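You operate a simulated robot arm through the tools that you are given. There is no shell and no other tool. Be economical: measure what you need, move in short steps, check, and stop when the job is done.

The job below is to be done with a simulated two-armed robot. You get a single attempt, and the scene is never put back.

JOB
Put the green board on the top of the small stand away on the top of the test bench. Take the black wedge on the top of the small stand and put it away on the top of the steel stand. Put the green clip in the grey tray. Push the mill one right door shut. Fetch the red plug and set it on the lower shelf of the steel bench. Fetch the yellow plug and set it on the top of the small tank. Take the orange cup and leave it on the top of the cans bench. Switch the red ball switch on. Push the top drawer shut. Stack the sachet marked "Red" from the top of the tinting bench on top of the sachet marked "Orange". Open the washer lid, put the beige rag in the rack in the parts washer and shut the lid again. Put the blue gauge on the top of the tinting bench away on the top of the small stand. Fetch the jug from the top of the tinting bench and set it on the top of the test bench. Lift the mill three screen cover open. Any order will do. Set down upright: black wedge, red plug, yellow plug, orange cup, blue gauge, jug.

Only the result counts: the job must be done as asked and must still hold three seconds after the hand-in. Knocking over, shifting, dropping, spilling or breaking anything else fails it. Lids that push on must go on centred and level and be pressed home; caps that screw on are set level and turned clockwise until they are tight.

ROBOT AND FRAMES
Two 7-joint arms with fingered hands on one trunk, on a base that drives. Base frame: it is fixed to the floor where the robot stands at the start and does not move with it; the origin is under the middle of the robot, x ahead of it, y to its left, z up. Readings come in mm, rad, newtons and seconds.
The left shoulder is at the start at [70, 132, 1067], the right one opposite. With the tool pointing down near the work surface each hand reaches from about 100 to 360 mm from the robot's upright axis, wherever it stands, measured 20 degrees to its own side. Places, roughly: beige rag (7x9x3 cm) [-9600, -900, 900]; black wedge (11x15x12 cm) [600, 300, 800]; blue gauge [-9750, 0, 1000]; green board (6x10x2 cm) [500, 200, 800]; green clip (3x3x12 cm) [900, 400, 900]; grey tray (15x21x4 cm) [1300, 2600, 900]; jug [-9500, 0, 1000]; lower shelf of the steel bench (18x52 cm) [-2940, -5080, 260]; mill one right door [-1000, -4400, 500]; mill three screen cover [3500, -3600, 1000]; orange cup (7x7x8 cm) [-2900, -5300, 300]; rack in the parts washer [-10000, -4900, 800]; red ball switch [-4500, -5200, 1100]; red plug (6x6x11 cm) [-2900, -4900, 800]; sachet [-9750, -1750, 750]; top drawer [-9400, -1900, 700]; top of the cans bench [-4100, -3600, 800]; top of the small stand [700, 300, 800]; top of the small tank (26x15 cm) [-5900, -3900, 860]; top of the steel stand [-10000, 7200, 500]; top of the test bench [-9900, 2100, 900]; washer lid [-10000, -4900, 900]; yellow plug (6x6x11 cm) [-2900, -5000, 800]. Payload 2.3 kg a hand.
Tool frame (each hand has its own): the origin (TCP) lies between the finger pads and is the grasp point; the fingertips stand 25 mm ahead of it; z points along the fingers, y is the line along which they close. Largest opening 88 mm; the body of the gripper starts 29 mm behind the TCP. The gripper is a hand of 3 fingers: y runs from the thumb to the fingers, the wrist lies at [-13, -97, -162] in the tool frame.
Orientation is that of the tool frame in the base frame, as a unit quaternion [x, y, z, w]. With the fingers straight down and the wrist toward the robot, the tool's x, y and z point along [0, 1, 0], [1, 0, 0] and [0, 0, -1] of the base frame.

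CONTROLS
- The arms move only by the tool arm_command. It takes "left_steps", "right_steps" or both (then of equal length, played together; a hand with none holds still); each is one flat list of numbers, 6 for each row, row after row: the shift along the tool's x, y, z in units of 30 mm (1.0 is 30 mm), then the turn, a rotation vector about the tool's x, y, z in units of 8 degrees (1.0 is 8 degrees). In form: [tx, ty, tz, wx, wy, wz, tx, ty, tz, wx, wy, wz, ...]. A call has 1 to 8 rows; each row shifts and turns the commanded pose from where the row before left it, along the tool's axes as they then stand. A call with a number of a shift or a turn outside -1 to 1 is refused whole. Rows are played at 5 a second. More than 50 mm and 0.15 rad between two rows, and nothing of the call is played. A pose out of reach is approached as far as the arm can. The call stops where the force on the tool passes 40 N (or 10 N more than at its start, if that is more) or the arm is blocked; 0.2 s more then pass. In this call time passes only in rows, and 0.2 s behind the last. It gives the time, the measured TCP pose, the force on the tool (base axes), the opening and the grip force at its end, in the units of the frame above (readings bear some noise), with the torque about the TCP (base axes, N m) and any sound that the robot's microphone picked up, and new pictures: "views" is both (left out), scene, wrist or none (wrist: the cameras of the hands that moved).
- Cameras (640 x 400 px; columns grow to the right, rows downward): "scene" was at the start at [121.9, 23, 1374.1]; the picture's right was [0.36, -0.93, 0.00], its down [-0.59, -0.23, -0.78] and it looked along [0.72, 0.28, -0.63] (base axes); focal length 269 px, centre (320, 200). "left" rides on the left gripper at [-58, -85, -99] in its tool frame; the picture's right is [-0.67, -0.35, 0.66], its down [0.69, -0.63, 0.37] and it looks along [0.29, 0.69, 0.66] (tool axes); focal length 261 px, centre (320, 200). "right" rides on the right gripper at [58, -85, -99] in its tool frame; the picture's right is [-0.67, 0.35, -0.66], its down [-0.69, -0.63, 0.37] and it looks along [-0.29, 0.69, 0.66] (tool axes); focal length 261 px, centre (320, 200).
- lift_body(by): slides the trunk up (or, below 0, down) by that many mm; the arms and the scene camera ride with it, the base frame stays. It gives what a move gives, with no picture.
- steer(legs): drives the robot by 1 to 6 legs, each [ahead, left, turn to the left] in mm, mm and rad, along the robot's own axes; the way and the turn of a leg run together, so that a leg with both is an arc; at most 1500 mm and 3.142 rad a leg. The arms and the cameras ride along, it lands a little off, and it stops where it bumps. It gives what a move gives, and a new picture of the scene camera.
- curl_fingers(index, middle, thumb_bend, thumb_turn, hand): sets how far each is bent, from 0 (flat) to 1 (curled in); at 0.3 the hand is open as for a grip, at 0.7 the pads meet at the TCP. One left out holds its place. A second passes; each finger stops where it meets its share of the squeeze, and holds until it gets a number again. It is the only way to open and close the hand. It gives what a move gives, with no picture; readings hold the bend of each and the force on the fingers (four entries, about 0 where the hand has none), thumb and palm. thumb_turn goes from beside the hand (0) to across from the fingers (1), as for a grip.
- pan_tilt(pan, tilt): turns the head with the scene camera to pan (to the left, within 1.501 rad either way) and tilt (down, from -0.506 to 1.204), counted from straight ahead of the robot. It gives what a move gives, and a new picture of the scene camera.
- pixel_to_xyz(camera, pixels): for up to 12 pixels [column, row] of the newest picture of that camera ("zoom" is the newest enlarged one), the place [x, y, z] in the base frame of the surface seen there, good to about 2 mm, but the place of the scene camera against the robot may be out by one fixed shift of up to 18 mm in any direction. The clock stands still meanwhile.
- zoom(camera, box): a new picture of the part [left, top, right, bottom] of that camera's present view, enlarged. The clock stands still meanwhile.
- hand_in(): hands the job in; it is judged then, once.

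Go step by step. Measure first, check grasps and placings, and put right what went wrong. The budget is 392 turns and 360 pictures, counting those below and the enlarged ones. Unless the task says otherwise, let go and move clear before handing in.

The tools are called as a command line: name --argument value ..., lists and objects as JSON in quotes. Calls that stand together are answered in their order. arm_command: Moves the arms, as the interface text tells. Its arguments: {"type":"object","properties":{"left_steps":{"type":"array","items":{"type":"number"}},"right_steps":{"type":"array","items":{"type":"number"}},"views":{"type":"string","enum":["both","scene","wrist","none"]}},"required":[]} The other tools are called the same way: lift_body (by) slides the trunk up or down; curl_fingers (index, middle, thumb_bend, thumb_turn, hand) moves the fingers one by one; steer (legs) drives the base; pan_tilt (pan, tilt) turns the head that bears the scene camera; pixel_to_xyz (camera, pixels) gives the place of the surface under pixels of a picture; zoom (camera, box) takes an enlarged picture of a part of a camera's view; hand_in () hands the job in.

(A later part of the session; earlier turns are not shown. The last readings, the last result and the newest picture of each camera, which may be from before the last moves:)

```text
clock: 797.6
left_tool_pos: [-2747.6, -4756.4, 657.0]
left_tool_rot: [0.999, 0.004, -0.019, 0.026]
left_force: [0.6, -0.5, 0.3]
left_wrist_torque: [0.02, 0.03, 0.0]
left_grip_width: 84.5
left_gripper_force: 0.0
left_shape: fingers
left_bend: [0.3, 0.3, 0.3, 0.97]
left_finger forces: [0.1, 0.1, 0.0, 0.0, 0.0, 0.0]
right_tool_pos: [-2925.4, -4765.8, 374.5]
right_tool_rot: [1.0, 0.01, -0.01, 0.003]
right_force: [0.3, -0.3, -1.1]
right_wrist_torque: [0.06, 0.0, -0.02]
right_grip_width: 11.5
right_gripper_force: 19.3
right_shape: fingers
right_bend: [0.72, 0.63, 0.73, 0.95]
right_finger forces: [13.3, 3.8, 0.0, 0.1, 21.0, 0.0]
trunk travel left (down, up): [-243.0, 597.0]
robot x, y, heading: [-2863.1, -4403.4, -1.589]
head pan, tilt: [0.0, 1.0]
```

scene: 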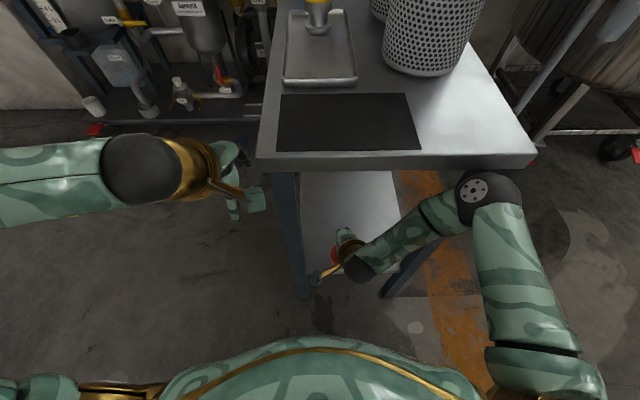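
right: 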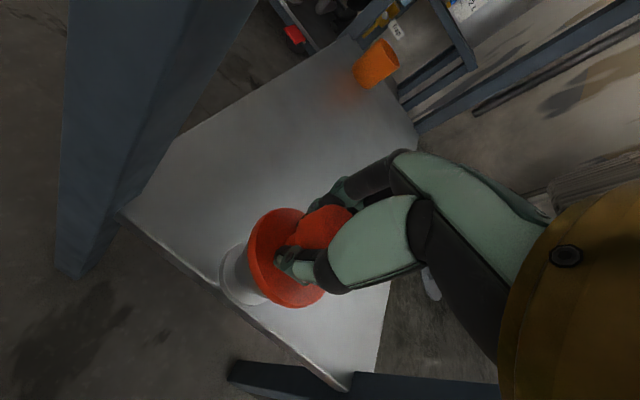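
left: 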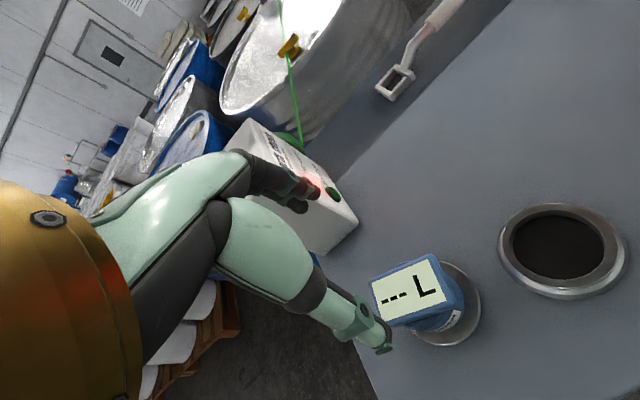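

The elbow met the bench-top corner. I back 40 mm and extend the arm itself instead.

steer --legs '[[-40, 0, 0.012]]'

arm_command --right_steps '[0, 1, 0, 0, 0, 0, 0, 1, 0, 0, 0, 0, 0, 1, 0, 0, 0, 0, 0, 1, 0, 0, 0, 0, 0, 1, 0, 0, 0, 0]' --views "both"

```text
clock: 798.5
left_tool_pos: [-2744.0, -4721.4, 653.1]
left_tool_rot: [1.0, 0.01, -0.018, 0.021]
left_force: [0.2, 0.9, -0.5]
left_wrist_torque: [0.02, 0.01, 0.03]
left_grip_width: 84.5
left_gripper_force: 0.0
left_shape: fingers
left_bend: [0.3, 0.3, 0.3, 0.97]
left_finger forces: [0.1, 0.0, 0.0, 0.0, 0.0, 0.0]
right_tool_pos: [-2921.7, -4729.4, 371.0]
right_tool_rot: [1.0, 0.015, -0.01, -0.002]
right_force: [-0.5, 0.1, -1.3]
right_wrist_torque: [0.01, 0.0, 0.0]
right_grip_width: 11.3
right_gripper_force: 19.2
right_shape: fingers
right_bend: [0.72, 0.63, 0.73, 0.95]
right_finger forces: [13.2, 3.7, 0.1, 0.0, 20.9, 0.0]
trunk travel left (down, up): [-243.0, 597.0]
robot x, y, heading: [-2864.4, -4365.7, -1.574]
head pan, tilt: [0.0, 1.0]
```

scene: 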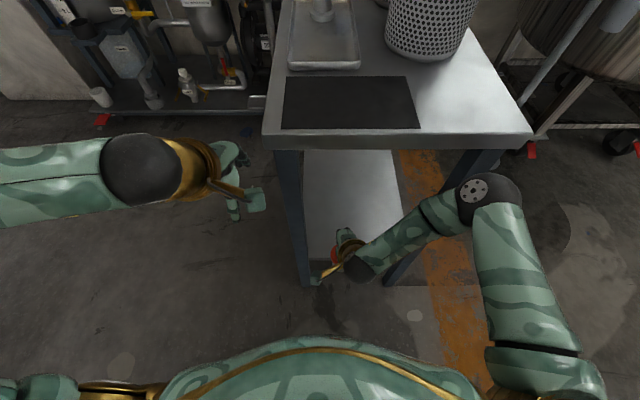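

```text
clock: 799.7
left_tool_pos: [-2743.7, -4720.6, 652.4]
left_tool_rot: [1.0, 0.011, -0.018, 0.02]
left_force: [-0.4, -0.1, -0.5]
left_wrist_torque: [0.02, 0.01, -0.02]
left_grip_width: 84.6
left_gripper_force: 0.1
left_shape: fingers
left_bend: [0.3, 0.3, 0.3, 0.97]
left_finger forces: [0.0, 0.1, 0.0, 0.0, 0.2, 0.1]
right_tool_pos: [-2915.3, -4879.7, 372.5]
right_tool_rot: [1.0, 0.016, -0.01, -0.003]
right_force: [-0.5, -0.6, -1.8]
right_wrist_torque: [0.0, 0.0, 0.05]
right_grip_width: 11.0
right_gripper_force: 17.1
right_shape: fingers
right_bend: [0.72, 0.63, 0.74, 0.95]
right_finger forces: [12.9, 3.1, 0.0, 0.1, 18.4, 0.0]
trunk travel left (down, up): [-243.0, 597.0]
robot x, y, heading: [-2868.1, -4364.3, -1.575]
head pan, tilt: [0.0, 1.0]
```

scene: 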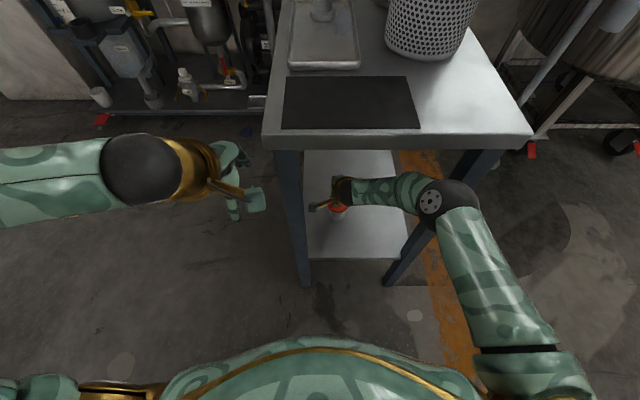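
right: 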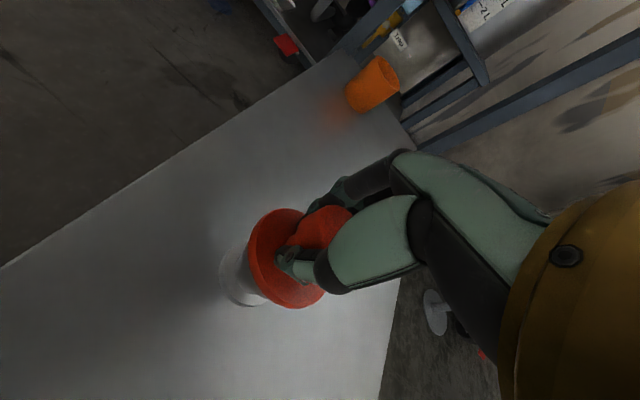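

The plug is well over the shelf. I lower it in small steps to contact and release.

arm_command --right_steps '[0, 0, 0.3, 0, 0, 0, 0, 0, 0.25, 0, 0, 0, 0, 0, 0.15, 0, 0, 0, 0, 0, 0.12, 0, 0, 0]' --views "none"

```text
clock: 800.7
left_tool_pos: [-2742.2, -4720.1, 653.1]
left_tool_rot: [1.0, 0.011, -0.019, 0.022]
left_force: [-0.1, -0.5, 0.0]
left_wrist_torque: [-0.01, 0.02, 0.01]
left_grip_width: 84.9
left_gripper_force: 0.1
left_shape: fingers
left_bend: [0.3, 0.3, 0.3, 0.97]
left_finger forces: [0.1, 0.0, 0.0, 0.0, 0.0, 0.0]
right_tool_pos: [-2916.5, -4879.2, 349.1]
right_tool_rot: [1.0, 0.015, -0.009, 0.0]
right_force: [0.9, 2.1, 10.7]
right_wrist_torque: [-0.1, 0.05, 0.02]
right_grip_width: 10.9
right_gripper_force: 23.0
right_shape: fingers
right_bend: [0.72, 0.63, 0.74, 0.95]
right_finger forces: [12.1, 8.4, 0.1, 0.1, 25.7, 0.1]
trunk travel left (down, up): [-243.0, 597.0]
robot x, y, heading: [-2865.2, -4365.7, -1.572]
head pan, tilt: [0.0, 1.0]
```

Contact (11 N). I open gently and rise.

curl_fingers --hand "right" --index 0.4 --middle 0.4 --thumb_bend 0.38

arm_command --right_steps '[0, 0, -0.7, 0, 0, 0, 0, 0, -1, 0, 0, 0, 0, -0.5, -0.5, 0, 0, 0]' --views "wrist"

```text
clock: 801.7
left_tool_pos: [-2744.0, -4721.1, 653.9]
left_tool_rot: [1.0, 0.01, -0.018, 0.02]
left_force: [-0.3, -0.7, 0.7]
left_wrist_torque: [0.04, -0.02, -0.02]
left_grip_width: 84.4
left_gripper_force: 0.1
left_shape: fingers
left_bend: [0.3, 0.3, 0.3, 0.97]
left_finger forces: [0.0, 0.0, 0.0, 0.1, 0.1, 0.0]
right_tool_pos: [-2916.1, -4878.7, 346.2]
right_tool_rot: [1.0, 0.015, -0.009, -0.002]
right_force: [-0.1, 0.6, 0.1]
right_wrist_torque: [0.0, 0.03, 0.0]
right_grip_width: 65.5
right_gripper_force: 0.0
right_shape: fingers
right_bend: [0.4, 0.4, 0.38, 0.97]
right_finger forces: [0.1, 0.0, 0.0, 0.0, 0.1, 0.1]
trunk travel left (down, up): [-243.0, 597.0]
robot x, y, heading: [-2865.2, -4363.5, -1.57]
head pan, tilt: [0.0, 1.0]
```

```text
clock: 802.5
left_tool_pos: [-2743.2, -4720.4, 654.2]
left_tool_rot: [1.0, 0.011, -0.017, 0.021]
left_force: [-0.1, 0.1, -0.1]
left_wrist_torque: [-0.02, -0.01, -0.01]
left_grip_width: 84.9
left_gripper_force: 0.1
left_shape: fingers
left_bend: [0.3, 0.3, 0.3, 0.97]
left_finger forces: [0.0, 0.0, 0.0, 0.1, 0.1, 0.0]
right_tool_pos: [-2915.2, -4864.5, 410.7]
right_tool_rot: [1.0, 0.016, -0.01, -0.002]
right_force: [-0.6, -0.5, 0.1]
right_wrist_torque: [0.02, -0.01, 0.02]
right_grip_width: 65.2
right_gripper_force: 0.0
right_shape: fingers
right_bend: [0.4, 0.4, 0.38, 0.97]
right_finger forces: [0.0, 0.0, 0.0, 0.0, 0.0, 0.0]
trunk travel left (down, up): [-243.0, 597.0]
robot x, y, heading: [-2869.9, -4362.0, -1.571]
head pan, tilt: [0.0, 1.0]
```

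right: 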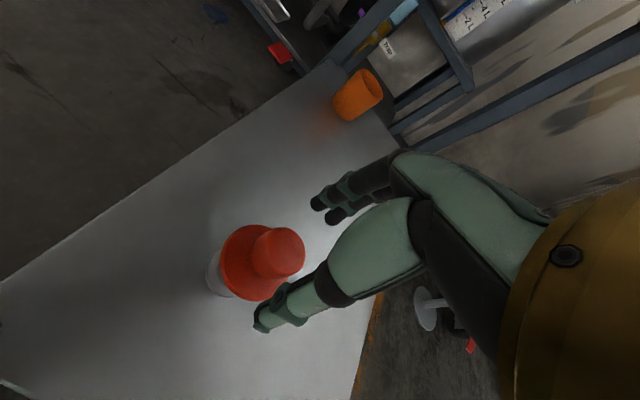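

The red plug stands upright on the lower shelf. I pull the right hand back, leave the bench end, and go round to the +x side for the cup.

arm_command --right_steps '[0, -1, 0, 0, 0, 0, 0, -1, 0, 0, 0, 0, 0, -1, 0, 0, 0, 0, 0, -0.8, 0, 0, 0, 0]' --views "none"

steer --legs '[[-250, 0, 0], [0, 680, 0], [0, 0, -1.57], [0, 960, 0]]'

```text
clock: 803.5
left_tool_pos: [-2743.1, -4721.0, 654.3]
left_tool_rot: [1.0, 0.011, -0.017, 0.02]
left_force: [-0.1, 0.1, 0.1]
left_wrist_torque: [0.03, 0.01, -0.05]
left_grip_width: 84.8
left_gripper_force: 0.1
left_shape: fingers
left_bend: [0.3, 0.3, 0.3, 0.97]
left_finger forces: [0.1, 0.0, 0.0, 0.0, 0.1, 0.0]
right_tool_pos: [-2917.3, -4751.6, 412.6]
right_tool_rot: [1.0, 0.016, -0.009, -0.003]
right_force: [0.3, -0.6, 0.7]
right_wrist_torque: [0.0, 0.01, 0.05]
right_grip_width: 65.3
right_gripper_force: 0.0
right_shape: fingers
right_bend: [0.4, 0.4, 0.38, 0.97]
right_finger forces: [0.0, 0.0, 0.0, 0.2, 0.0, 0.1]
trunk travel left (down, up): [-243.0, 597.0]
robot x, y, heading: [-2865.8, -4368.2, -1.567]
head pan, tilt: [0.0, 1.0]
```

```text
clock: 817.0
left_tool_pos: [-2479.6, -5200.9, 653.1]
left_tool_rot: [0.724, -0.689, -0.027, 0.002]
left_force: [0.2, 0.1, 0.2]
left_wrist_torque: [-0.03, 0.03, 0.04]
left_grip_width: 84.7
left_gripper_force: 0.0
left_shape: fingers
left_bend: [0.3, 0.3, 0.3, 0.97]
left_finger forces: [0.1, 0.0, 0.0, 0.1, 0.0, 0.0]
right_tool_pos: [-2513.3, -5026.2, 410.9]
right_tool_rot: [0.728, -0.685, -0.005, -0.008]
right_force: [1.0, 0.0, -0.5]
right_wrist_torque: [0.03, 0.0, 0.01]
right_grip_width: 65.2
right_gripper_force: 0.2
right_shape: fingers
right_bend: [0.4, 0.4, 0.38, 0.97]
right_finger forces: [0.1, 0.0, 0.0, 0.1, 0.0, 0.1]
trunk travel left (down, up): [-243.0, 597.0]
robot x, y, heading: [-2124.6, -5066.0, -3.111]
head pan, tilt: [0.0, 1.0]
```

scene: 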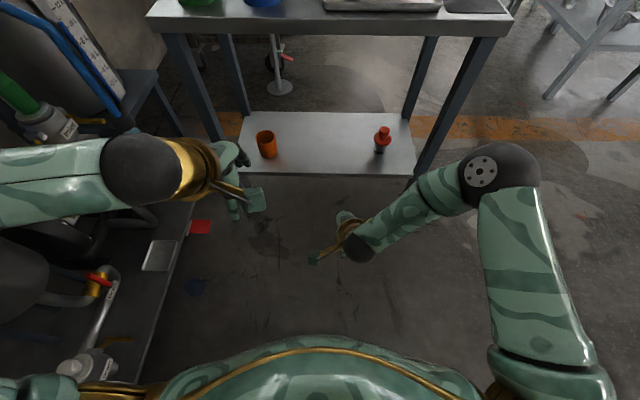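

Cup (266,143) and red plug (382,140) both upright on the shelf. I measure the cup and the equipment at left.

pixel_to_xyz --camera "scene" --pixels '[[266, 133], [267, 155], [256, 145], [277, 145], [60, 120], [105, 115], [140, 75], [120, 235], [160, 250], [382, 130], [330, 172], [300, 150]]'

```text
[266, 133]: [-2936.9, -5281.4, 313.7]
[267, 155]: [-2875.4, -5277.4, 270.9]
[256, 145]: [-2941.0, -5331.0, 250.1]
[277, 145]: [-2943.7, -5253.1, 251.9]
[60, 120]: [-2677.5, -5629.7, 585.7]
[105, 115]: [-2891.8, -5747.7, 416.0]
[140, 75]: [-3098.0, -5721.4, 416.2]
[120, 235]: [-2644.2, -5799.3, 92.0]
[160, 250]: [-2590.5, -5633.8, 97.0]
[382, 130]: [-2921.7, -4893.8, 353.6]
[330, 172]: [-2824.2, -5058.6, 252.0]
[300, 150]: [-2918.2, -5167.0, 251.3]
```

Cup centre ≈(−2910,−5280). I lower the left hand, trim heading, and drive in with both hands between shelf and top.

arm_command --left_steps '[0.15, 0, 1, 0, 0, 0, 0.15, 0, 1, 0, 0, 0, 0.15, 0, 1, 0, 0, 0, 0.15, 0, 1, 0, 0, 0, 0.15, 0, 1, 0, 0, 0, 0.15, 0, 1, 0, 0, 0, 0.15, 0, 1, 0, 0, 0, 0.15, 0, 0.8, 0, 0, 0]' --views "none"

lift_body --by -60

steer --legs '[[0, 45, -0.03], [310, 0, 0]]'

arm_command --left_steps '[0, 0, 0, 0, 0, 0]' --views "wrist"

```text
clock: 818.8
left_tool_pos: [-2485.4, -5228.0, 416.2]
left_tool_rot: [0.724, -0.69, -0.027, 0.002]
left_force: [0.0, -0.5, -0.1]
left_wrist_torque: [-0.01, -0.02, 0.0]
left_grip_width: 84.7
left_gripper_force: 0.0
left_shape: fingers
left_bend: [0.3, 0.3, 0.3, 0.97]
left_finger forces: [0.0, 0.1, 0.0, 0.1, 0.0, 0.0]
right_tool_pos: [-2512.8, -5027.0, 413.2]
right_tool_rot: [0.729, -0.685, -0.005, -0.009]
right_force: [0.4, 0.4, -0.5]
right_wrist_torque: [0.02, 0.03, -0.01]
right_grip_width: 65.4
right_gripper_force: 0.1
right_shape: fingers
right_bend: [0.4, 0.4, 0.38, 0.97]
right_finger forces: [0.0, 0.1, 0.0, 0.0, 0.1, 0.0]
trunk travel left (down, up): [-243.0, 597.0]
robot x, y, heading: [-2120.6, -5068.7, -3.113]
head pan, tilt: [0.0, 1.0]
```

```text
clock: 819.8
left_tool_pos: [-2485.0, -5229.0, 357.4]
left_tool_rot: [0.724, -0.689, -0.027, 0.002]
left_force: [0.0, 0.4, -0.6]
left_wrist_torque: [-0.02, 0.0, -0.01]
left_grip_width: 84.6
left_gripper_force: 0.1
left_shape: fingers
left_bend: [0.3, 0.3, 0.3, 0.97]
left_finger forces: [0.0, 0.0, 0.0, 0.0, 0.0, 0.0]
right_tool_pos: [-2513.4, -5026.4, 352.8]
right_tool_rot: [0.728, -0.685, -0.004, -0.009]
right_force: [-0.2, -0.1, 0.1]
right_wrist_torque: [0.02, 0.0, -0.01]
right_grip_width: 65.5
right_gripper_force: 0.1
right_shape: fingers
right_bend: [0.4, 0.4, 0.38, 0.97]
right_finger forces: [0.0, 0.0, 0.0, 0.1, 0.1, 0.0]
trunk travel left (down, up): [-183.0, 657.0]
robot x, y, heading: [-2122.4, -5066.0, -3.111]
head pan, tilt: [0.0, 1.0]
```

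```text
clock: 822.4
left_tool_pos: [-2794.9, -5262.1, 358.0]
left_tool_rot: [0.714, -0.699, -0.026, 0.001]
left_force: [0.0, 0.3, -0.2]
left_wrist_torque: [0.0, -0.01, 0.0]
left_grip_width: 84.6
left_gripper_force: 0.0
left_shape: fingers
left_bend: [0.3, 0.3, 0.3, 0.97]
left_finger forces: [0.1, 0.0, 0.0, 0.0, 0.0, 0.0]
right_tool_pos: [-2817.7, -5060.0, 351.5]
right_tool_rot: [0.718, -0.696, -0.004, -0.01]
right_force: [0.4, -0.2, 0.4]
right_wrist_torque: [-0.01, 0.0, 0.03]
right_grip_width: 65.4
right_gripper_force: 0.0
right_shape: fingers
right_bend: [0.4, 0.4, 0.38, 0.97]
right_finger forces: [0.1, 0.0, 0.0, 0.0, 0.0, 0.0]
trunk travel left (down, up): [-183.0, 657.0]
robot x, y, heading: [-2431.6, -5115.7, 3.142]
head pan, tilt: [0.0, 1.0]
```

scene: 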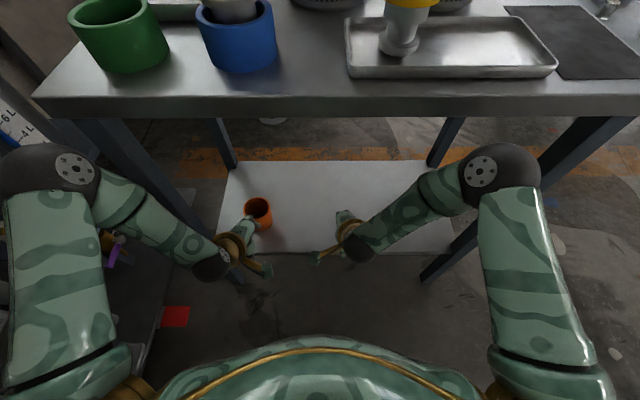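

```text
clock: 822.8
left_tool_pos: [-2795.4, -5261.9, 357.9]
left_tool_rot: [0.714, -0.7, -0.028, 0.002]
left_force: [0.1, 0.7, -0.3]
left_wrist_torque: [-0.02, 0.01, 0.02]
left_grip_width: 84.8
left_gripper_force: 0.0
left_shape: fingers
left_bend: [0.3, 0.3, 0.3, 0.97]
left_finger forces: [0.1, 0.1, 0.2, 0.0, 0.1, 0.0]
right_tool_pos: [-2818.7, -5059.7, 352.0]
right_tool_rot: [0.718, -0.696, -0.005, -0.009]
right_force: [0.3, -0.5, 0.4]
right_wrist_torque: [0.0, -0.01, -0.04]
right_grip_width: 65.2
right_gripper_force: 0.1
right_shape: fingers
right_bend: [0.4, 0.4, 0.38, 0.97]
right_finger forces: [0.1, 0.0, 0.0, 0.0, 0.0, 0.0]
trunk travel left (down, up): [-183.0, 657.0]
robot x, y, heading: [-2430.9, -5111.5, 3.134]
head pan, tilt: [0.0, 1.0]
```

left: 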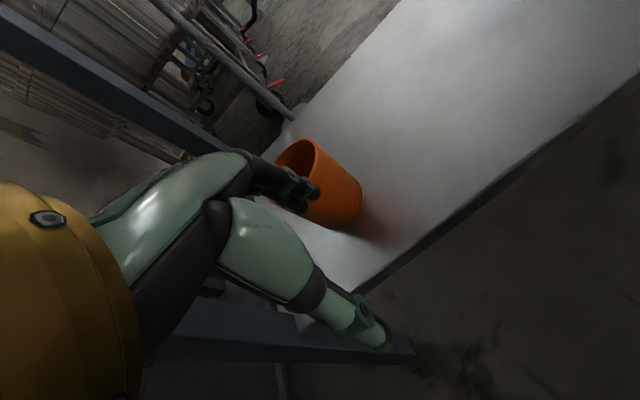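

I measure the cup from the left camera, then go over it.

pixel_to_xyz --camera "left" --pixels '[[312, 140], [360, 190], [345, 225], [335, 180], [320, 160], [380, 260]]'

arm_command --left_steps '[0.1, 0, -0.8, 0, 0, 0, 0.15, 0.9, 0, 0, 0, 0, 0.15, 0.9, 0, 0, 0, 0, 0.15, 0.9, 0, 0, 0, 0, 0.1, 0.9, 0, 0, 0, 0]' --views "wrist"

```text
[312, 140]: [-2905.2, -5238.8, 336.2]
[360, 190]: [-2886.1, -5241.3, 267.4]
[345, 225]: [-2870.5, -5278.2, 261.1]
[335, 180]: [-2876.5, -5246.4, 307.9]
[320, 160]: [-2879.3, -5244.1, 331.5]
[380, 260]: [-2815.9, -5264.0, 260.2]
```

```text
clock: 824.0
left_tool_pos: [-2903.2, -5284.6, 385.9]
left_tool_rot: [0.714, -0.699, -0.027, 0.002]
left_force: [0.8, -1.0, -0.7]
left_wrist_torque: [0.03, -0.02, 0.05]
left_grip_width: 84.5
left_gripper_force: 0.0
left_shape: fingers
left_bend: [0.3, 0.3, 0.3, 0.97]
left_finger forces: [0.0, 0.0, 0.1, 0.0, 0.0, 0.0]
right_tool_pos: [-2818.5, -5059.3, 352.5]
right_tool_rot: [0.718, -0.696, -0.005, -0.008]
right_force: [0.2, 0.4, -0.1]
right_wrist_torque: [0.02, -0.01, -0.01]
right_grip_width: 65.2
right_gripper_force: 0.2
right_shape: fingers
right_bend: [0.4, 0.4, 0.38, 0.97]
right_finger forces: [0.1, 0.0, 0.1, 0.1, 0.1, 0.0]
trunk travel left (down, up): [-183.0, 657.0]
robot x, y, heading: [-2430.9, -5112.1, 3.137]
head pan, tilt: [0.0, 1.0]
```

left: 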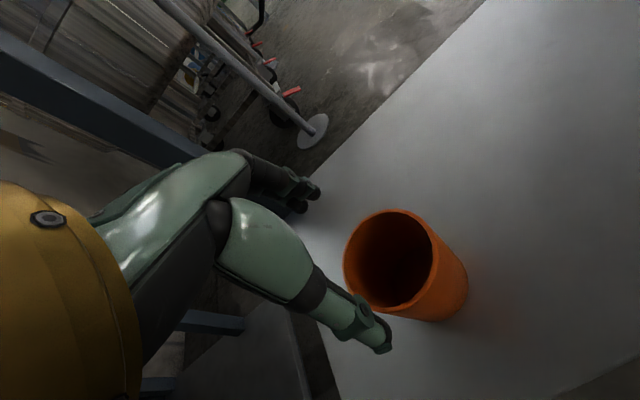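

pixel_to_xyz --camera "left" --pixels '[[346, 255], [434, 262], [400, 211], [385, 308], [430, 235], [355, 290]]'

```text
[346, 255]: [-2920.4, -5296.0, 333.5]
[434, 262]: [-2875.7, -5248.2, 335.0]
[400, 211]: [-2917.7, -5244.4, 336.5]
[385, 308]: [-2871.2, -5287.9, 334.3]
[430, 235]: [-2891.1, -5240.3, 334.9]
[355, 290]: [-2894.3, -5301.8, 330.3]
```

Cup centre (−2895,−5270), top 336. I correct, descend to z≈312 and grip.

arm_command --left_steps '[-0.48, -0.27, 0.2, 0, 0, 0, 0, 0, 0.8, 0, 0, 0, 0, 0, 0.8, 0, 0, 0, 0, 0, 0.6, 0, 0, 0]' --views "none"

curl_fingers --hand "left" --index 0.75 --middle 0.75 --thumb_bend 0.75

arm_command --left_steps '[0, 0, -0.7, 0, 0, 0, 0, 0, -1, 0, 0, 0]' --views "wrist"

```text
clock: 825.0
left_tool_pos: [-2899.9, -5267.9, 315.5]
left_tool_rot: [0.714, -0.7, -0.03, 0.006]
left_force: [4.5, 0.4, 22.3]
left_wrist_torque: [0.08, -0.18, 0.02]
left_grip_width: 93.7
left_gripper_force: 11.0
left_shape: fingers
left_bend: [0.28, 0.3, 0.29, 0.97]
left_finger forces: [8.1, 0.1, 0.1, 0.0, 13.3, 0.1]
right_tool_pos: [-2816.5, -5059.5, 354.9]
right_tool_rot: [0.717, -0.697, -0.007, -0.007]
right_force: [-0.1, -0.6, 0.2]
right_wrist_torque: [-0.01, 0.05, -0.01]
right_grip_width: 65.3
right_gripper_force: 0.1
right_shape: fingers
right_bend: [0.4, 0.4, 0.38, 0.97]
right_finger forces: [0.0, 0.1, 0.0, 0.0, 0.1, 0.0]
trunk travel left (down, up): [-183.0, 657.0]
robot x, y, heading: [-2426.7, -5110.0, 3.139]
head pan, tilt: [0.0, 1.0]
```

```text
clock: 826.0
left_tool_pos: [-2898.2, -5267.5, 315.2]
left_tool_rot: [0.714, -0.699, -0.029, 0.004]
left_force: [1.4, -1.6, 25.1]
left_wrist_torque: [0.09, 0.5, 0.02]
left_grip_width: 61.1
left_gripper_force: 28.4
left_shape: fingers
left_bend: [0.74, 0.45, 0.64, 0.96]
left_finger forces: [18.7, 10.0, 0.0, 0.0, 26.7, 0.1]
right_tool_pos: [-2817.1, -5060.1, 354.4]
right_tool_rot: [0.718, -0.696, -0.007, -0.006]
right_force: [-0.5, 0.5, -0.2]
right_wrist_torque: [0.02, -0.01, -0.02]
right_grip_width: 65.2
right_gripper_force: 0.0
right_shape: fingers
right_bend: [0.4, 0.4, 0.38, 0.97]
right_finger forces: [0.0, 0.0, 0.0, 0.1, 0.1, 0.0]
trunk travel left (down, up): [-183.0, 657.0]
robot x, y, heading: [-2432.1, -5115.8, 3.141]
head pan, tilt: [0.0, 1.0]
```

```text
clock: 826.6
left_tool_pos: [-2897.4, -5272.3, 364.4]
left_tool_rot: [0.715, -0.699, -0.027, 0.001]
left_force: [0.2, -0.4, -0.7]
left_wrist_torque: [0.03, 0.0, -0.02]
left_grip_width: 61.1
left_gripper_force: 22.7
left_shape: fingers
left_bend: [0.74, 0.46, 0.63, 0.96]
left_finger forces: [13.9, 8.4, 0.0, 0.0, 22.8, 0.1]
right_tool_pos: [-2817.9, -5058.4, 351.5]
right_tool_rot: [0.718, -0.696, -0.006, -0.009]
right_force: [0.3, 0.7, 0.2]
right_wrist_torque: [0.02, 0.0, 0.0]
right_grip_width: 65.3
right_gripper_force: 0.0
right_shape: fingers
right_bend: [0.4, 0.4, 0.38, 0.97]
right_finger forces: [0.0, 0.0, 0.1, 0.0, 0.0, 0.1]
trunk travel left (down, up): [-183.0, 657.0]
robot x, y, heading: [-2433.4, -5114.7, 3.142]
head pan, tilt: [0.0, 1.0]
```

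left: 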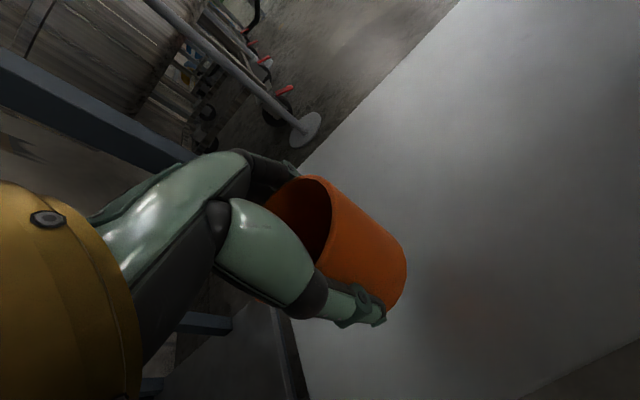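

Cup held. I back out, raise the trunk, and approach the yellow plug with the right hand.

steer --legs '[[-330, 0, 0]]'

lift_body --by 400

lift_body --by 230

steer --legs '[[0, -44, 0], [375, 0, 0]]'

arm_command --right_steps '[0, 0, 0, 0, 0, -0.2]' --views "wrist"

```text
clock: 828.7
left_tool_pos: [-2573.0, -5266.5, 365.0]
left_tool_rot: [0.707, -0.707, -0.027, 0.001]
left_force: [-0.3, -0.2, -0.6]
left_wrist_torque: [-0.04, 0.0, 0.0]
left_grip_width: 61.1
left_gripper_force: 22.9
left_shape: fingers
left_bend: [0.74, 0.46, 0.63, 0.96]
left_finger forces: [14.0, 8.3, 0.1, 0.0, 23.0, 0.0]
right_tool_pos: [-2490.6, -5055.1, 352.1]
right_tool_rot: [0.711, -0.703, -0.005, -0.009]
right_force: [0.1, -0.2, 0.9]
right_wrist_torque: [-0.02, -0.01, 0.02]
right_grip_width: 65.4
right_gripper_force: 0.1
right_shape: fingers
right_bend: [0.4, 0.4, 0.38, 0.97]
right_finger forces: [0.0, 0.1, 0.0, 0.0, 0.0, 0.0]
trunk travel left (down, up): [-183.0, 657.0]
robot x, y, heading: [-2106.5, -5114.7, 3.12]
head pan, tilt: [0.0, 1.0]
```

scene: 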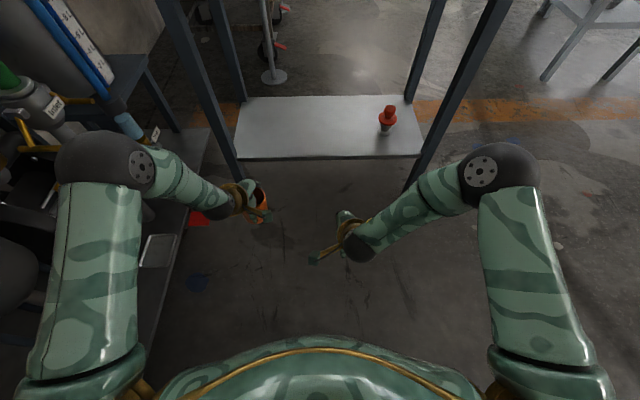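

```text
clock: 832.5
left_tool_pos: [-2574.9, -5265.1, 764.1]
left_tool_rot: [0.707, -0.707, -0.027, 0.0]
left_force: [-0.1, -0.4, -0.6]
left_wrist_torque: [0.02, 0.0, -0.01]
left_grip_width: 61.2
left_gripper_force: 22.6
left_shape: fingers
left_bend: [0.74, 0.46, 0.63, 0.96]
left_finger forces: [13.8, 8.4, 0.0, 0.1, 22.8, 0.1]
right_tool_pos: [-2491.1, -5055.5, 752.9]
right_tool_rot: [0.711, -0.703, -0.005, -0.008]
right_force: [-0.2, 0.3, -0.5]
right_wrist_torque: [0.03, -0.02, 0.01]
right_grip_width: 65.3
right_gripper_force: 0.1
right_shape: fingers
right_bend: [0.4, 0.4, 0.38, 0.97]
right_finger forces: [0.0, 0.0, 0.0, 0.0, 0.1, 0.1]
trunk travel left (down, up): [-583.0, 257.0]
robot x, y, heading: [-2103.9, -5116.4, 3.123]
head pan, tilt: [0.0, 1.0]
```

```text
clock: 835.0
left_tool_pos: [-2574.7, -5265.8, 994.1]
left_tool_rot: [0.707, -0.706, -0.027, 0.002]
left_force: [0.3, -0.9, -0.7]
left_wrist_torque: [-0.02, -0.02, 0.03]
left_grip_width: 61.4
left_gripper_force: 22.1
left_shape: fingers
left_bend: [0.74, 0.46, 0.63, 0.96]
left_finger forces: [13.8, 8.3, 0.0, 0.0, 22.6, 0.1]
right_tool_pos: [-2490.5, -5055.8, 981.3]
right_tool_rot: [0.711, -0.703, -0.005, -0.009]
right_force: [0.5, 0.3, -0.5]
right_wrist_torque: [0.0, 0.0, -0.01]
right_grip_width: 65.2
right_gripper_force: 0.1
right_shape: fingers
right_bend: [0.4, 0.4, 0.38, 0.97]
right_finger forces: [0.0, 0.1, 0.0, 0.0, 0.0, 0.0]
trunk travel left (down, up): [-813.0, 27.0]
robot x, y, heading: [-2104.4, -5116.7, 3.122]
head pan, tilt: [0.0, 1.0]
```

```text
clock: 837.9
left_tool_pos: [-2946.4, -5217.5, 994.7]
left_tool_rot: [0.709, -0.704, -0.028, 0.002]
left_force: [0.3, 0.0, -0.4]
left_wrist_torque: [0.03, 0.01, 0.0]
left_grip_width: 60.6
left_gripper_force: 22.9
left_shape: fingers
left_bend: [0.74, 0.46, 0.63, 0.96]
left_finger forces: [13.8, 8.4, 0.0, 0.0, 22.5, 0.0]
right_tool_pos: [-2865.0, -5007.0, 983.4]
right_tool_rot: [0.713, -0.701, -0.005, -0.008]
right_force: [0.7, -0.5, -0.6]
right_wrist_torque: [-0.02, 0.0, -0.01]
right_grip_width: 65.3
right_gripper_force: 0.0
right_shape: fingers
right_bend: [0.4, 0.4, 0.38, 0.97]
right_finger forces: [0.0, 0.0, 0.0, 0.1, 0.0, 0.0]
trunk travel left (down, up): [-813.0, 27.0]
robot x, y, heading: [-2479.4, -5063.6, 3.127]
head pan, tilt: [0.0, 1.0]
```

scene: 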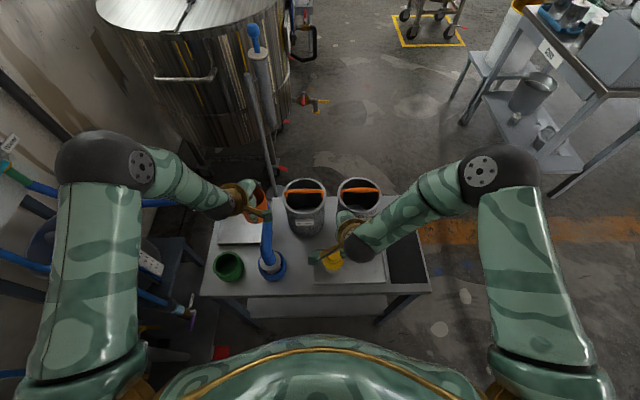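

```text
clock: 838.3
left_tool_pos: [-2948.6, -5217.1, 994.3]
left_tool_rot: [0.709, -0.704, -0.028, 0.002]
left_force: [0.7, 0.3, -0.2]
left_wrist_torque: [-0.02, 0.03, 0.0]
left_grip_width: 60.9
left_gripper_force: 22.5
left_shape: fingers
left_bend: [0.74, 0.46, 0.63, 0.96]
left_finger forces: [13.7, 8.2, 0.1, 0.0, 22.7, 0.0]
right_tool_pos: [-2865.5, -5005.7, 982.8]
right_tool_rot: [0.722, -0.691, -0.005, -0.009]
right_force: [1.3, -0.4, 0.1]
right_wrist_torque: [0.0, -0.03, -0.02]
right_grip_width: 65.2
right_gripper_force: 0.0
right_shape: fingers
right_bend: [0.4, 0.4, 0.38, 0.97]
right_finger forces: [0.0, 0.1, 0.1, 0.1, 0.0, 0.1]
trunk travel left (down, up): [-813.0, 27.0]
robot x, y, heading: [-2481.7, -5064.9, 3.121]
head pan, tilt: [0.0, 1.0]
```

right: 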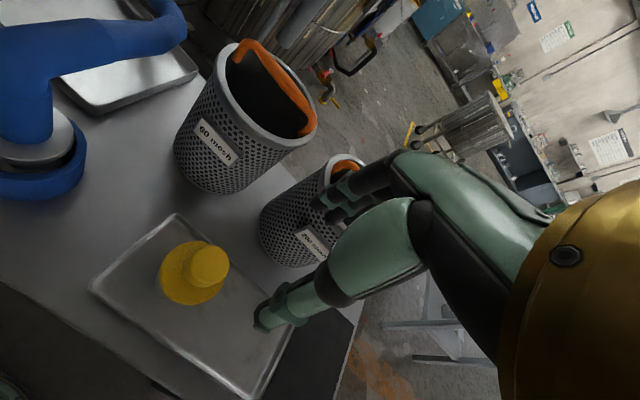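

pixel_to_xyz --camera "right" --pixels '[[210, 265], [200, 262], [220, 268], [210, 280], [207, 250], [170, 280], [285, 255], [330, 250]]'

```text
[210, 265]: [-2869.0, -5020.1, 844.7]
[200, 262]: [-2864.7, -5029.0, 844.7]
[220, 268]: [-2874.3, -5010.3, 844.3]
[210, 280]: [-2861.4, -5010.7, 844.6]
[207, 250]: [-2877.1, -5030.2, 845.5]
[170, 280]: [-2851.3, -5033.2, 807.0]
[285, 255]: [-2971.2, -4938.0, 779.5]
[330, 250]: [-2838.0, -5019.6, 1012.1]
```

Yellow knob at (−2869,−5020), top 845. I centre, descend to z≈834, grip and lift.

arm_command --right_steps '[0.24, 0.05, 0.97, 0, 0, 0, 0.24, 0.05, 1, 0, 0, 0, 0, 0, 1, 0, 0, 0, 0, 0, 1, 0, 0, 0, 0, 0, 1, 0, 0, 0]' --views "none"

curl_fingers --hand "right" --index 0.85 --middle 0.85 --thumb_bend 0.85

arm_command --right_steps '[0, 0, -0.7, 0, 0, 0, 0, 0, -1, 0, 0, 0, 0, 0, -1, 0, 0, 0, 0, 0, -1, 0, 0, 0, 0, 0, -1, 0, 0, 0]' --views "wrist"

```text
clock: 839.5
left_tool_pos: [-2948.7, -5217.1, 994.8]
left_tool_rot: [0.709, -0.705, -0.026, 0.001]
left_force: [0.2, 0.7, -0.9]
left_wrist_torque: [-0.01, -0.01, 0.04]
left_grip_width: 61.1
left_gripper_force: 22.2
left_shape: fingers
left_bend: [0.74, 0.46, 0.63, 0.96]
left_finger forces: [13.7, 8.3, 0.0, 0.1, 22.6, 0.0]
right_tool_pos: [-2867.5, -5019.0, 835.9]
right_tool_rot: [0.723, -0.691, -0.005, -0.008]
right_force: [-0.3, 0.1, -0.2]
right_wrist_torque: [-0.03, -0.03, 0.01]
right_grip_width: 65.2
right_gripper_force: 0.1
right_shape: fingers
right_bend: [0.4, 0.4, 0.38, 0.97]
right_finger forces: [0.0, 0.1, 0.0, 0.0, 0.0, 0.0]
trunk travel left (down, up): [-813.0, 27.0]
robot x, y, heading: [-2478.5, -5067.2, 3.13]
head pan, tilt: [0.0, 1.0]
```

```text
clock: 840.5
left_tool_pos: [-2948.0, -5217.3, 994.5]
left_tool_rot: [0.71, -0.704, -0.028, 0.001]
left_force: [0.1, 0.5, -0.3]
left_wrist_torque: [0.01, 0.02, -0.03]
left_grip_width: 61.0
left_gripper_force: 23.0
left_shape: fingers
left_bend: [0.74, 0.46, 0.63, 0.96]
left_finger forces: [13.8, 8.3, 0.1, 0.1, 22.5, 0.0]
right_tool_pos: [-2867.4, -5018.3, 834.7]
right_tool_rot: [0.723, -0.691, -0.006, -0.008]
right_force: [0.9, 0.1, -1.8]
right_wrist_torque: [0.02, 0.01, -0.02]
right_grip_width: 15.7
right_gripper_force: 25.9
right_shape: fingers
right_bend: [0.75, 0.76, 0.73, 0.94]
right_finger forces: [12.4, 10.2, 0.0, 0.1, 28.8, 0.0]
trunk travel left (down, up): [-813.0, 27.0]
robot x, y, heading: [-2480.4, -5063.1, 3.123]
head pan, tilt: [0.0, 1.0]
```

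```text
clock: 841.7
left_tool_pos: [-2949.4, -5217.9, 993.9]
left_tool_rot: [0.709, -0.704, -0.028, 0.002]
left_force: [0.5, 0.3, -0.2]
left_wrist_torque: [-0.01, 0.03, 0.0]
left_grip_width: 61.0
left_gripper_force: 22.5
left_shape: fingers
left_bend: [0.74, 0.46, 0.63, 0.96]
left_finger forces: [13.7, 8.3, 0.0, 0.0, 22.6, 0.1]
right_tool_pos: [-2869.4, -5020.8, 976.6]
right_tool_rot: [0.723, -0.691, -0.005, -0.009]
right_force: [1.0, 0.2, -2.1]
right_wrist_torque: [0.01, 0.02, 0.0]
right_grip_width: 15.4
right_gripper_force: 24.3
right_shape: fingers
right_bend: [0.75, 0.76, 0.73, 0.94]
right_finger forces: [13.3, 9.6, 0.1, 0.0, 27.4, 0.0]
trunk travel left (down, up): [-813.0, 27.0]
robot x, y, heading: [-2478.5, -5064.9, 3.128]
head pan, tilt: [0.0, 1.0]
```

right: 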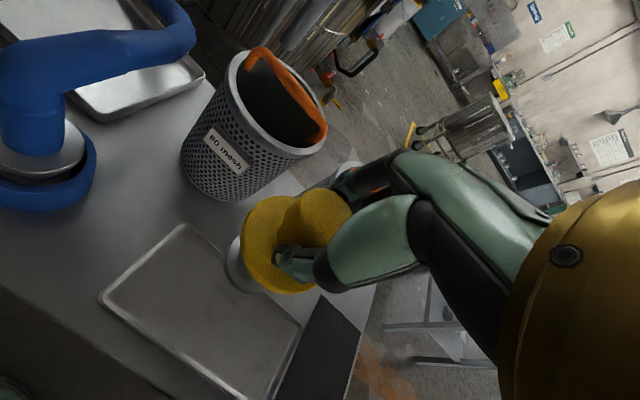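

Both hold: plug (right), cup (left). I back off and move to face the cans bench.

steer --legs '[[-350, 0, 0], [0, -1450, 0.015], [500, 0, 0]]'

pan_tilt --pan 0.0 --tilt 0.5

```text
clock: 853.2
left_tool_pos: [-3071.6, -3781.8, 994.2]
left_tool_rot: [0.715, -0.698, -0.027, 0.002]
left_force: [0.1, -0.3, -0.6]
left_wrist_torque: [0.0, 0.02, 0.03]
left_grip_width: 61.1
left_gripper_force: 22.1
left_shape: fingers
left_bend: [0.74, 0.46, 0.63, 0.96]
left_finger forces: [13.7, 8.2, 0.1, 0.0, 22.4, 0.1]
right_tool_pos: [-2996.0, -3580.9, 977.4]
right_tool_rot: [0.73, -0.684, -0.006, -0.009]
right_force: [0.4, 0.2, -2.4]
right_wrist_torque: [0.02, 0.0, 0.01]
right_grip_width: 15.0
right_gripper_force: 25.0
right_shape: fingers
right_bend: [0.75, 0.76, 0.73, 0.94]
right_finger forces: [13.3, 9.5, 0.1, 0.0, 27.4, 0.0]
trunk travel left (down, up): [-813.0, 27.0]
robot x, y, heading: [-2609.7, -3615.2, -3.137]
head pan, tilt: [0.0, 1.0]
```

scene: 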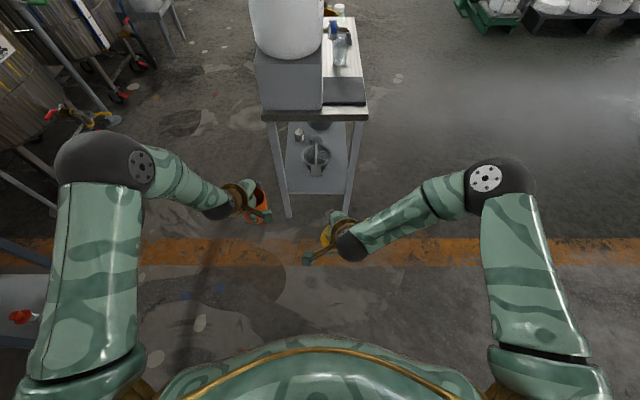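

```text
clock: 854.2
left_tool_pos: [-3073.8, -3780.2, 993.3]
left_tool_rot: [0.716, -0.698, -0.027, 0.002]
left_force: [0.2, 0.1, -0.9]
left_wrist_torque: [0.01, 0.0, 0.03]
left_grip_width: 61.0
left_gripper_force: 22.1
left_shape: fingers
left_bend: [0.74, 0.46, 0.63, 0.96]
left_finger forces: [13.7, 8.3, 0.1, 0.0, 22.3, 0.1]
right_tool_pos: [-2997.6, -3581.7, 977.0]
right_tool_rot: [0.729, -0.684, -0.004, -0.009]
right_force: [-0.1, 1.0, -2.5]
right_wrist_torque: [0.02, -0.02, -0.01]
right_grip_width: 15.2
right_gripper_force: 25.7
right_shape: fingers
right_bend: [0.75, 0.76, 0.73, 0.94]
right_finger forces: [13.2, 9.5, 0.0, 0.1, 27.3, 0.0]
trunk travel left (down, up): [-813.0, 27.0]
robot x, y, heading: [-2603.6, -3619.2, -3.135]
head pan, tilt: [0.0, 0.499]
```

scene: 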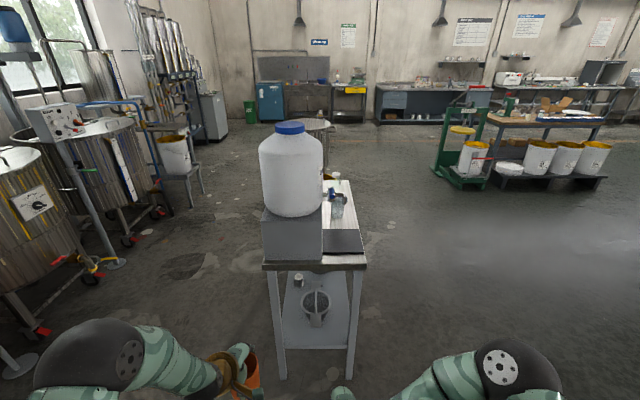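

The cans bench end is ahead; the switch panel on its post is at (55,120). I measure bench spots and zoom on the panel.

pixel_to_xyz --camera "scene" --pixels '[[345, 240], [330, 232], [362, 265], [265, 268], [345, 215], [340, 185], [355, 225], [330, 175], [275, 240], [338, 205]]'

zoom --camera "scene" --box '[0, 80, 160, 220]'

pixel_to_xyz --camera "zoom" --pixels '[[220, 150], [240, 190], [270, 170], [160, 140], [290, 215], [340, 380], [250, 165], [205, 185]]'

```text
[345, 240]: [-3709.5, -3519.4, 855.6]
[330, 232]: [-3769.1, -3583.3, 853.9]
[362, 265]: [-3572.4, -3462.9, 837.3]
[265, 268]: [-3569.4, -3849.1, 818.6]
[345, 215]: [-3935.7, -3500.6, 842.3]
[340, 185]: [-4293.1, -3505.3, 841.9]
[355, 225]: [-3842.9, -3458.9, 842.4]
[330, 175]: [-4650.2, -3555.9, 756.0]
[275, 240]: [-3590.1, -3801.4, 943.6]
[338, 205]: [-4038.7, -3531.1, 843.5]
```

```text
2.86 times, centred on (80, 150) of scene
```

zoom: 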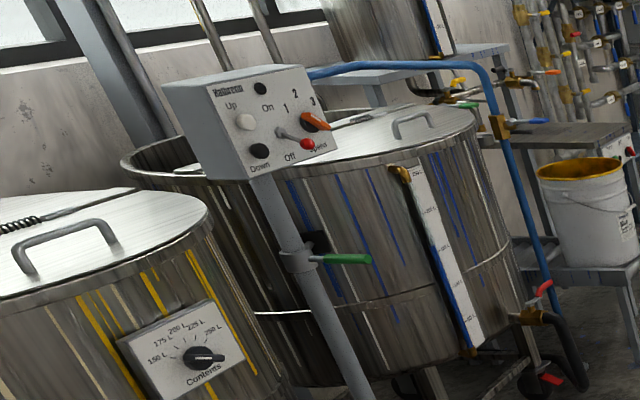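

```text
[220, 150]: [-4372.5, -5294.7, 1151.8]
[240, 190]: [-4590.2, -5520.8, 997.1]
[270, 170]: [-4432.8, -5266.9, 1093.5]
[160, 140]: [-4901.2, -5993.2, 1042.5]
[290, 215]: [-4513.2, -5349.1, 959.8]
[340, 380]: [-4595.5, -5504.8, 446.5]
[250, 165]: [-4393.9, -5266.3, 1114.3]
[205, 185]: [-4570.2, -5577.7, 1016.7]
```

Switch: red-ball lever on a panel at ≈(−4420,−5267,1105), now at "Off" (down). First the cup: I'll place it at ≈(−3860,−3490) on the cans bench, approaching from the +y side.

steer --legs '[[0, -610, 0], [1417, 0, 0], [0, 0, 1.565]]'

pan_tilt --pan 0.15 --tilt 0.95

```text
clock: 868.1
left_tool_pos: [-3809.3, -3479.4, 994.8]
left_tool_rot: [0.999, 0.043, -0.018, 0.021]
left_force: [0.3, -0.3, -1.2]
left_wrist_torque: [-0.04, -0.01, -0.01]
left_grip_width: 60.7
left_gripper_force: 21.6
left_shape: fingers
left_bend: [0.74, 0.46, 0.63, 0.96]
left_finger forces: [13.2, 8.0, 0.0, 0.0, 21.6, 0.1]
right_tool_pos: [-4012.6, -3415.9, 976.7]
right_tool_rot: [0.998, 0.061, -0.01, -0.002]
right_force: [-0.7, -0.1, -1.7]
right_wrist_torque: [0.0, 0.01, 0.01]
right_grip_width: 14.8
right_gripper_force: 24.1
right_shape: fingers
right_bend: [0.75, 0.77, 0.73, 0.94]
right_finger forces: [14.0, 9.1, 0.0, 0.0, 25.1, 0.0]
trunk travel left (down, up): [-813.0, 27.0]
robot x, y, heading: [-3995.0, -3027.0, -1.507]
head pan, tilt: [0.0, 0.499]
```

scene: 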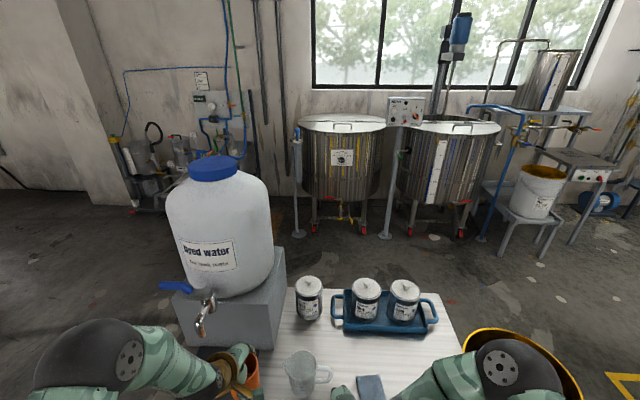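

```text
clock: 869.0
left_tool_pos: [-3810.0, -3480.0, 994.9]
left_tool_rot: [0.999, 0.043, -0.017, 0.021]
left_force: [-0.2, -0.2, 0.6]
left_wrist_torque: [0.02, 0.01, -0.02]
left_grip_width: 60.5
left_gripper_force: 21.4
left_shape: fingers
left_bend: [0.74, 0.46, 0.63, 0.96]
left_finger forces: [13.3, 8.0, 0.0, 0.0, 21.6, 0.1]
right_tool_pos: [-4013.0, -3415.5, 975.6]
right_tool_rot: [0.998, 0.062, -0.01, -0.002]
right_force: [0.0, -0.1, -1.2]
right_wrist_torque: [0.01, 0.04, -0.03]
right_grip_width: 14.9
right_gripper_force: 23.6
right_shape: fingers
right_bend: [0.75, 0.77, 0.73, 0.94]
right_finger forces: [14.0, 9.1, 0.0, 0.0, 25.1, 0.0]
trunk travel left (down, up): [-813.0, 27.0]
robot x, y, heading: [-3999.4, -3023.2, -1.509]
head pan, tilt: [0.15, 0.949]
```

scene: 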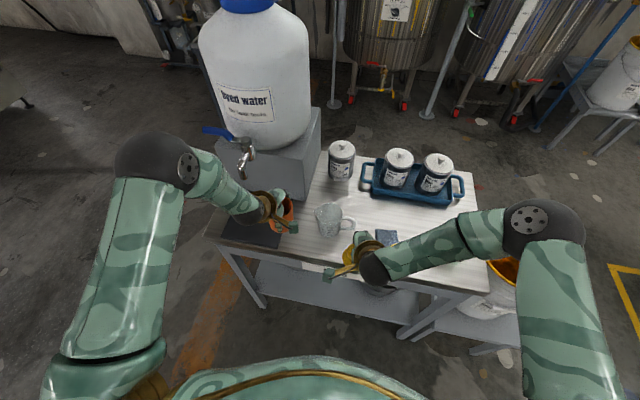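

pixel_to_xyz --camera "scene" --pixels '[[283, 240], [316, 225], [300, 245], [305, 190], [330, 235], [350, 245], [400, 240], [440, 230], [430, 215], [470, 270], [320, 190], [455, 255]]'

```text
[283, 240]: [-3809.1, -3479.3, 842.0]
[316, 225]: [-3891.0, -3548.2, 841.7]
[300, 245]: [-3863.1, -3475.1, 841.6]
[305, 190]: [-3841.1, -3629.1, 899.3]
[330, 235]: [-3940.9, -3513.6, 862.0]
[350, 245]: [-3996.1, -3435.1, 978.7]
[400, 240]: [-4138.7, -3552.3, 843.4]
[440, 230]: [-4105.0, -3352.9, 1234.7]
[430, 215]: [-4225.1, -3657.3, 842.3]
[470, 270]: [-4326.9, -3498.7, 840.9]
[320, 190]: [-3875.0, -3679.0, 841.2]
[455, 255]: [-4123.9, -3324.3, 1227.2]
```

Free gap between the mat and the beaker: I target (−3850,−3490). I shift the left hand and lower.

arm_command --left_steps '[-0.68, 0.15, 0.2, 0, 0, 0, -0.67, 0.14, 0.3, 0, 0, 0, 0, 0, 0.8, 0, 0, 0, 0, 0, 0.8, 0, 0, 0]' --views "wrist"

```text
clock: 870.0
left_tool_pos: [-3852.0, -3495.0, 931.4]
left_tool_rot: [0.999, 0.041, -0.018, 0.022]
left_force: [0.3, -0.5, -0.7]
left_wrist_torque: [-0.01, -0.03, 0.0]
left_grip_width: 60.7
left_gripper_force: 21.1
left_shape: fingers
left_bend: [0.74, 0.46, 0.63, 0.96]
left_finger forces: [13.1, 8.0, 0.0, 0.1, 21.3, 0.0]
right_tool_pos: [-4011.5, -3415.8, 976.1]
right_tool_rot: [0.998, 0.062, -0.01, -0.003]
right_force: [-0.3, -0.2, -1.8]
right_wrist_torque: [0.0, 0.0, 0.04]
right_grip_width: 14.8
right_gripper_force: 24.1
right_shape: fingers
right_bend: [0.75, 0.77, 0.73, 0.94]
right_finger forces: [14.1, 8.9, 0.0, 0.0, 25.4, 0.0]
trunk travel left (down, up): [-813.0, 27.0]
robot x, y, heading: [-4000.4, -3021.0, -1.512]
head pan, tilt: [0.15, 0.949]
```

left: 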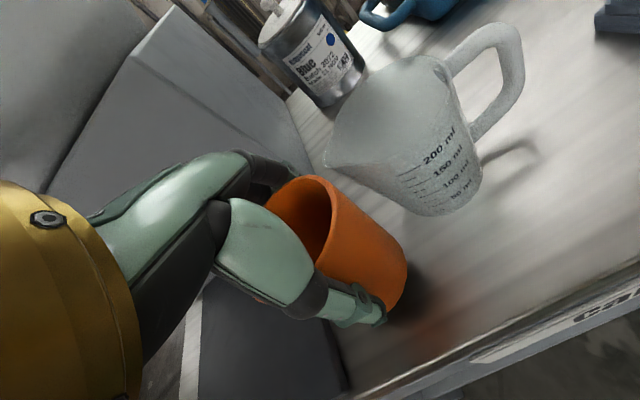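

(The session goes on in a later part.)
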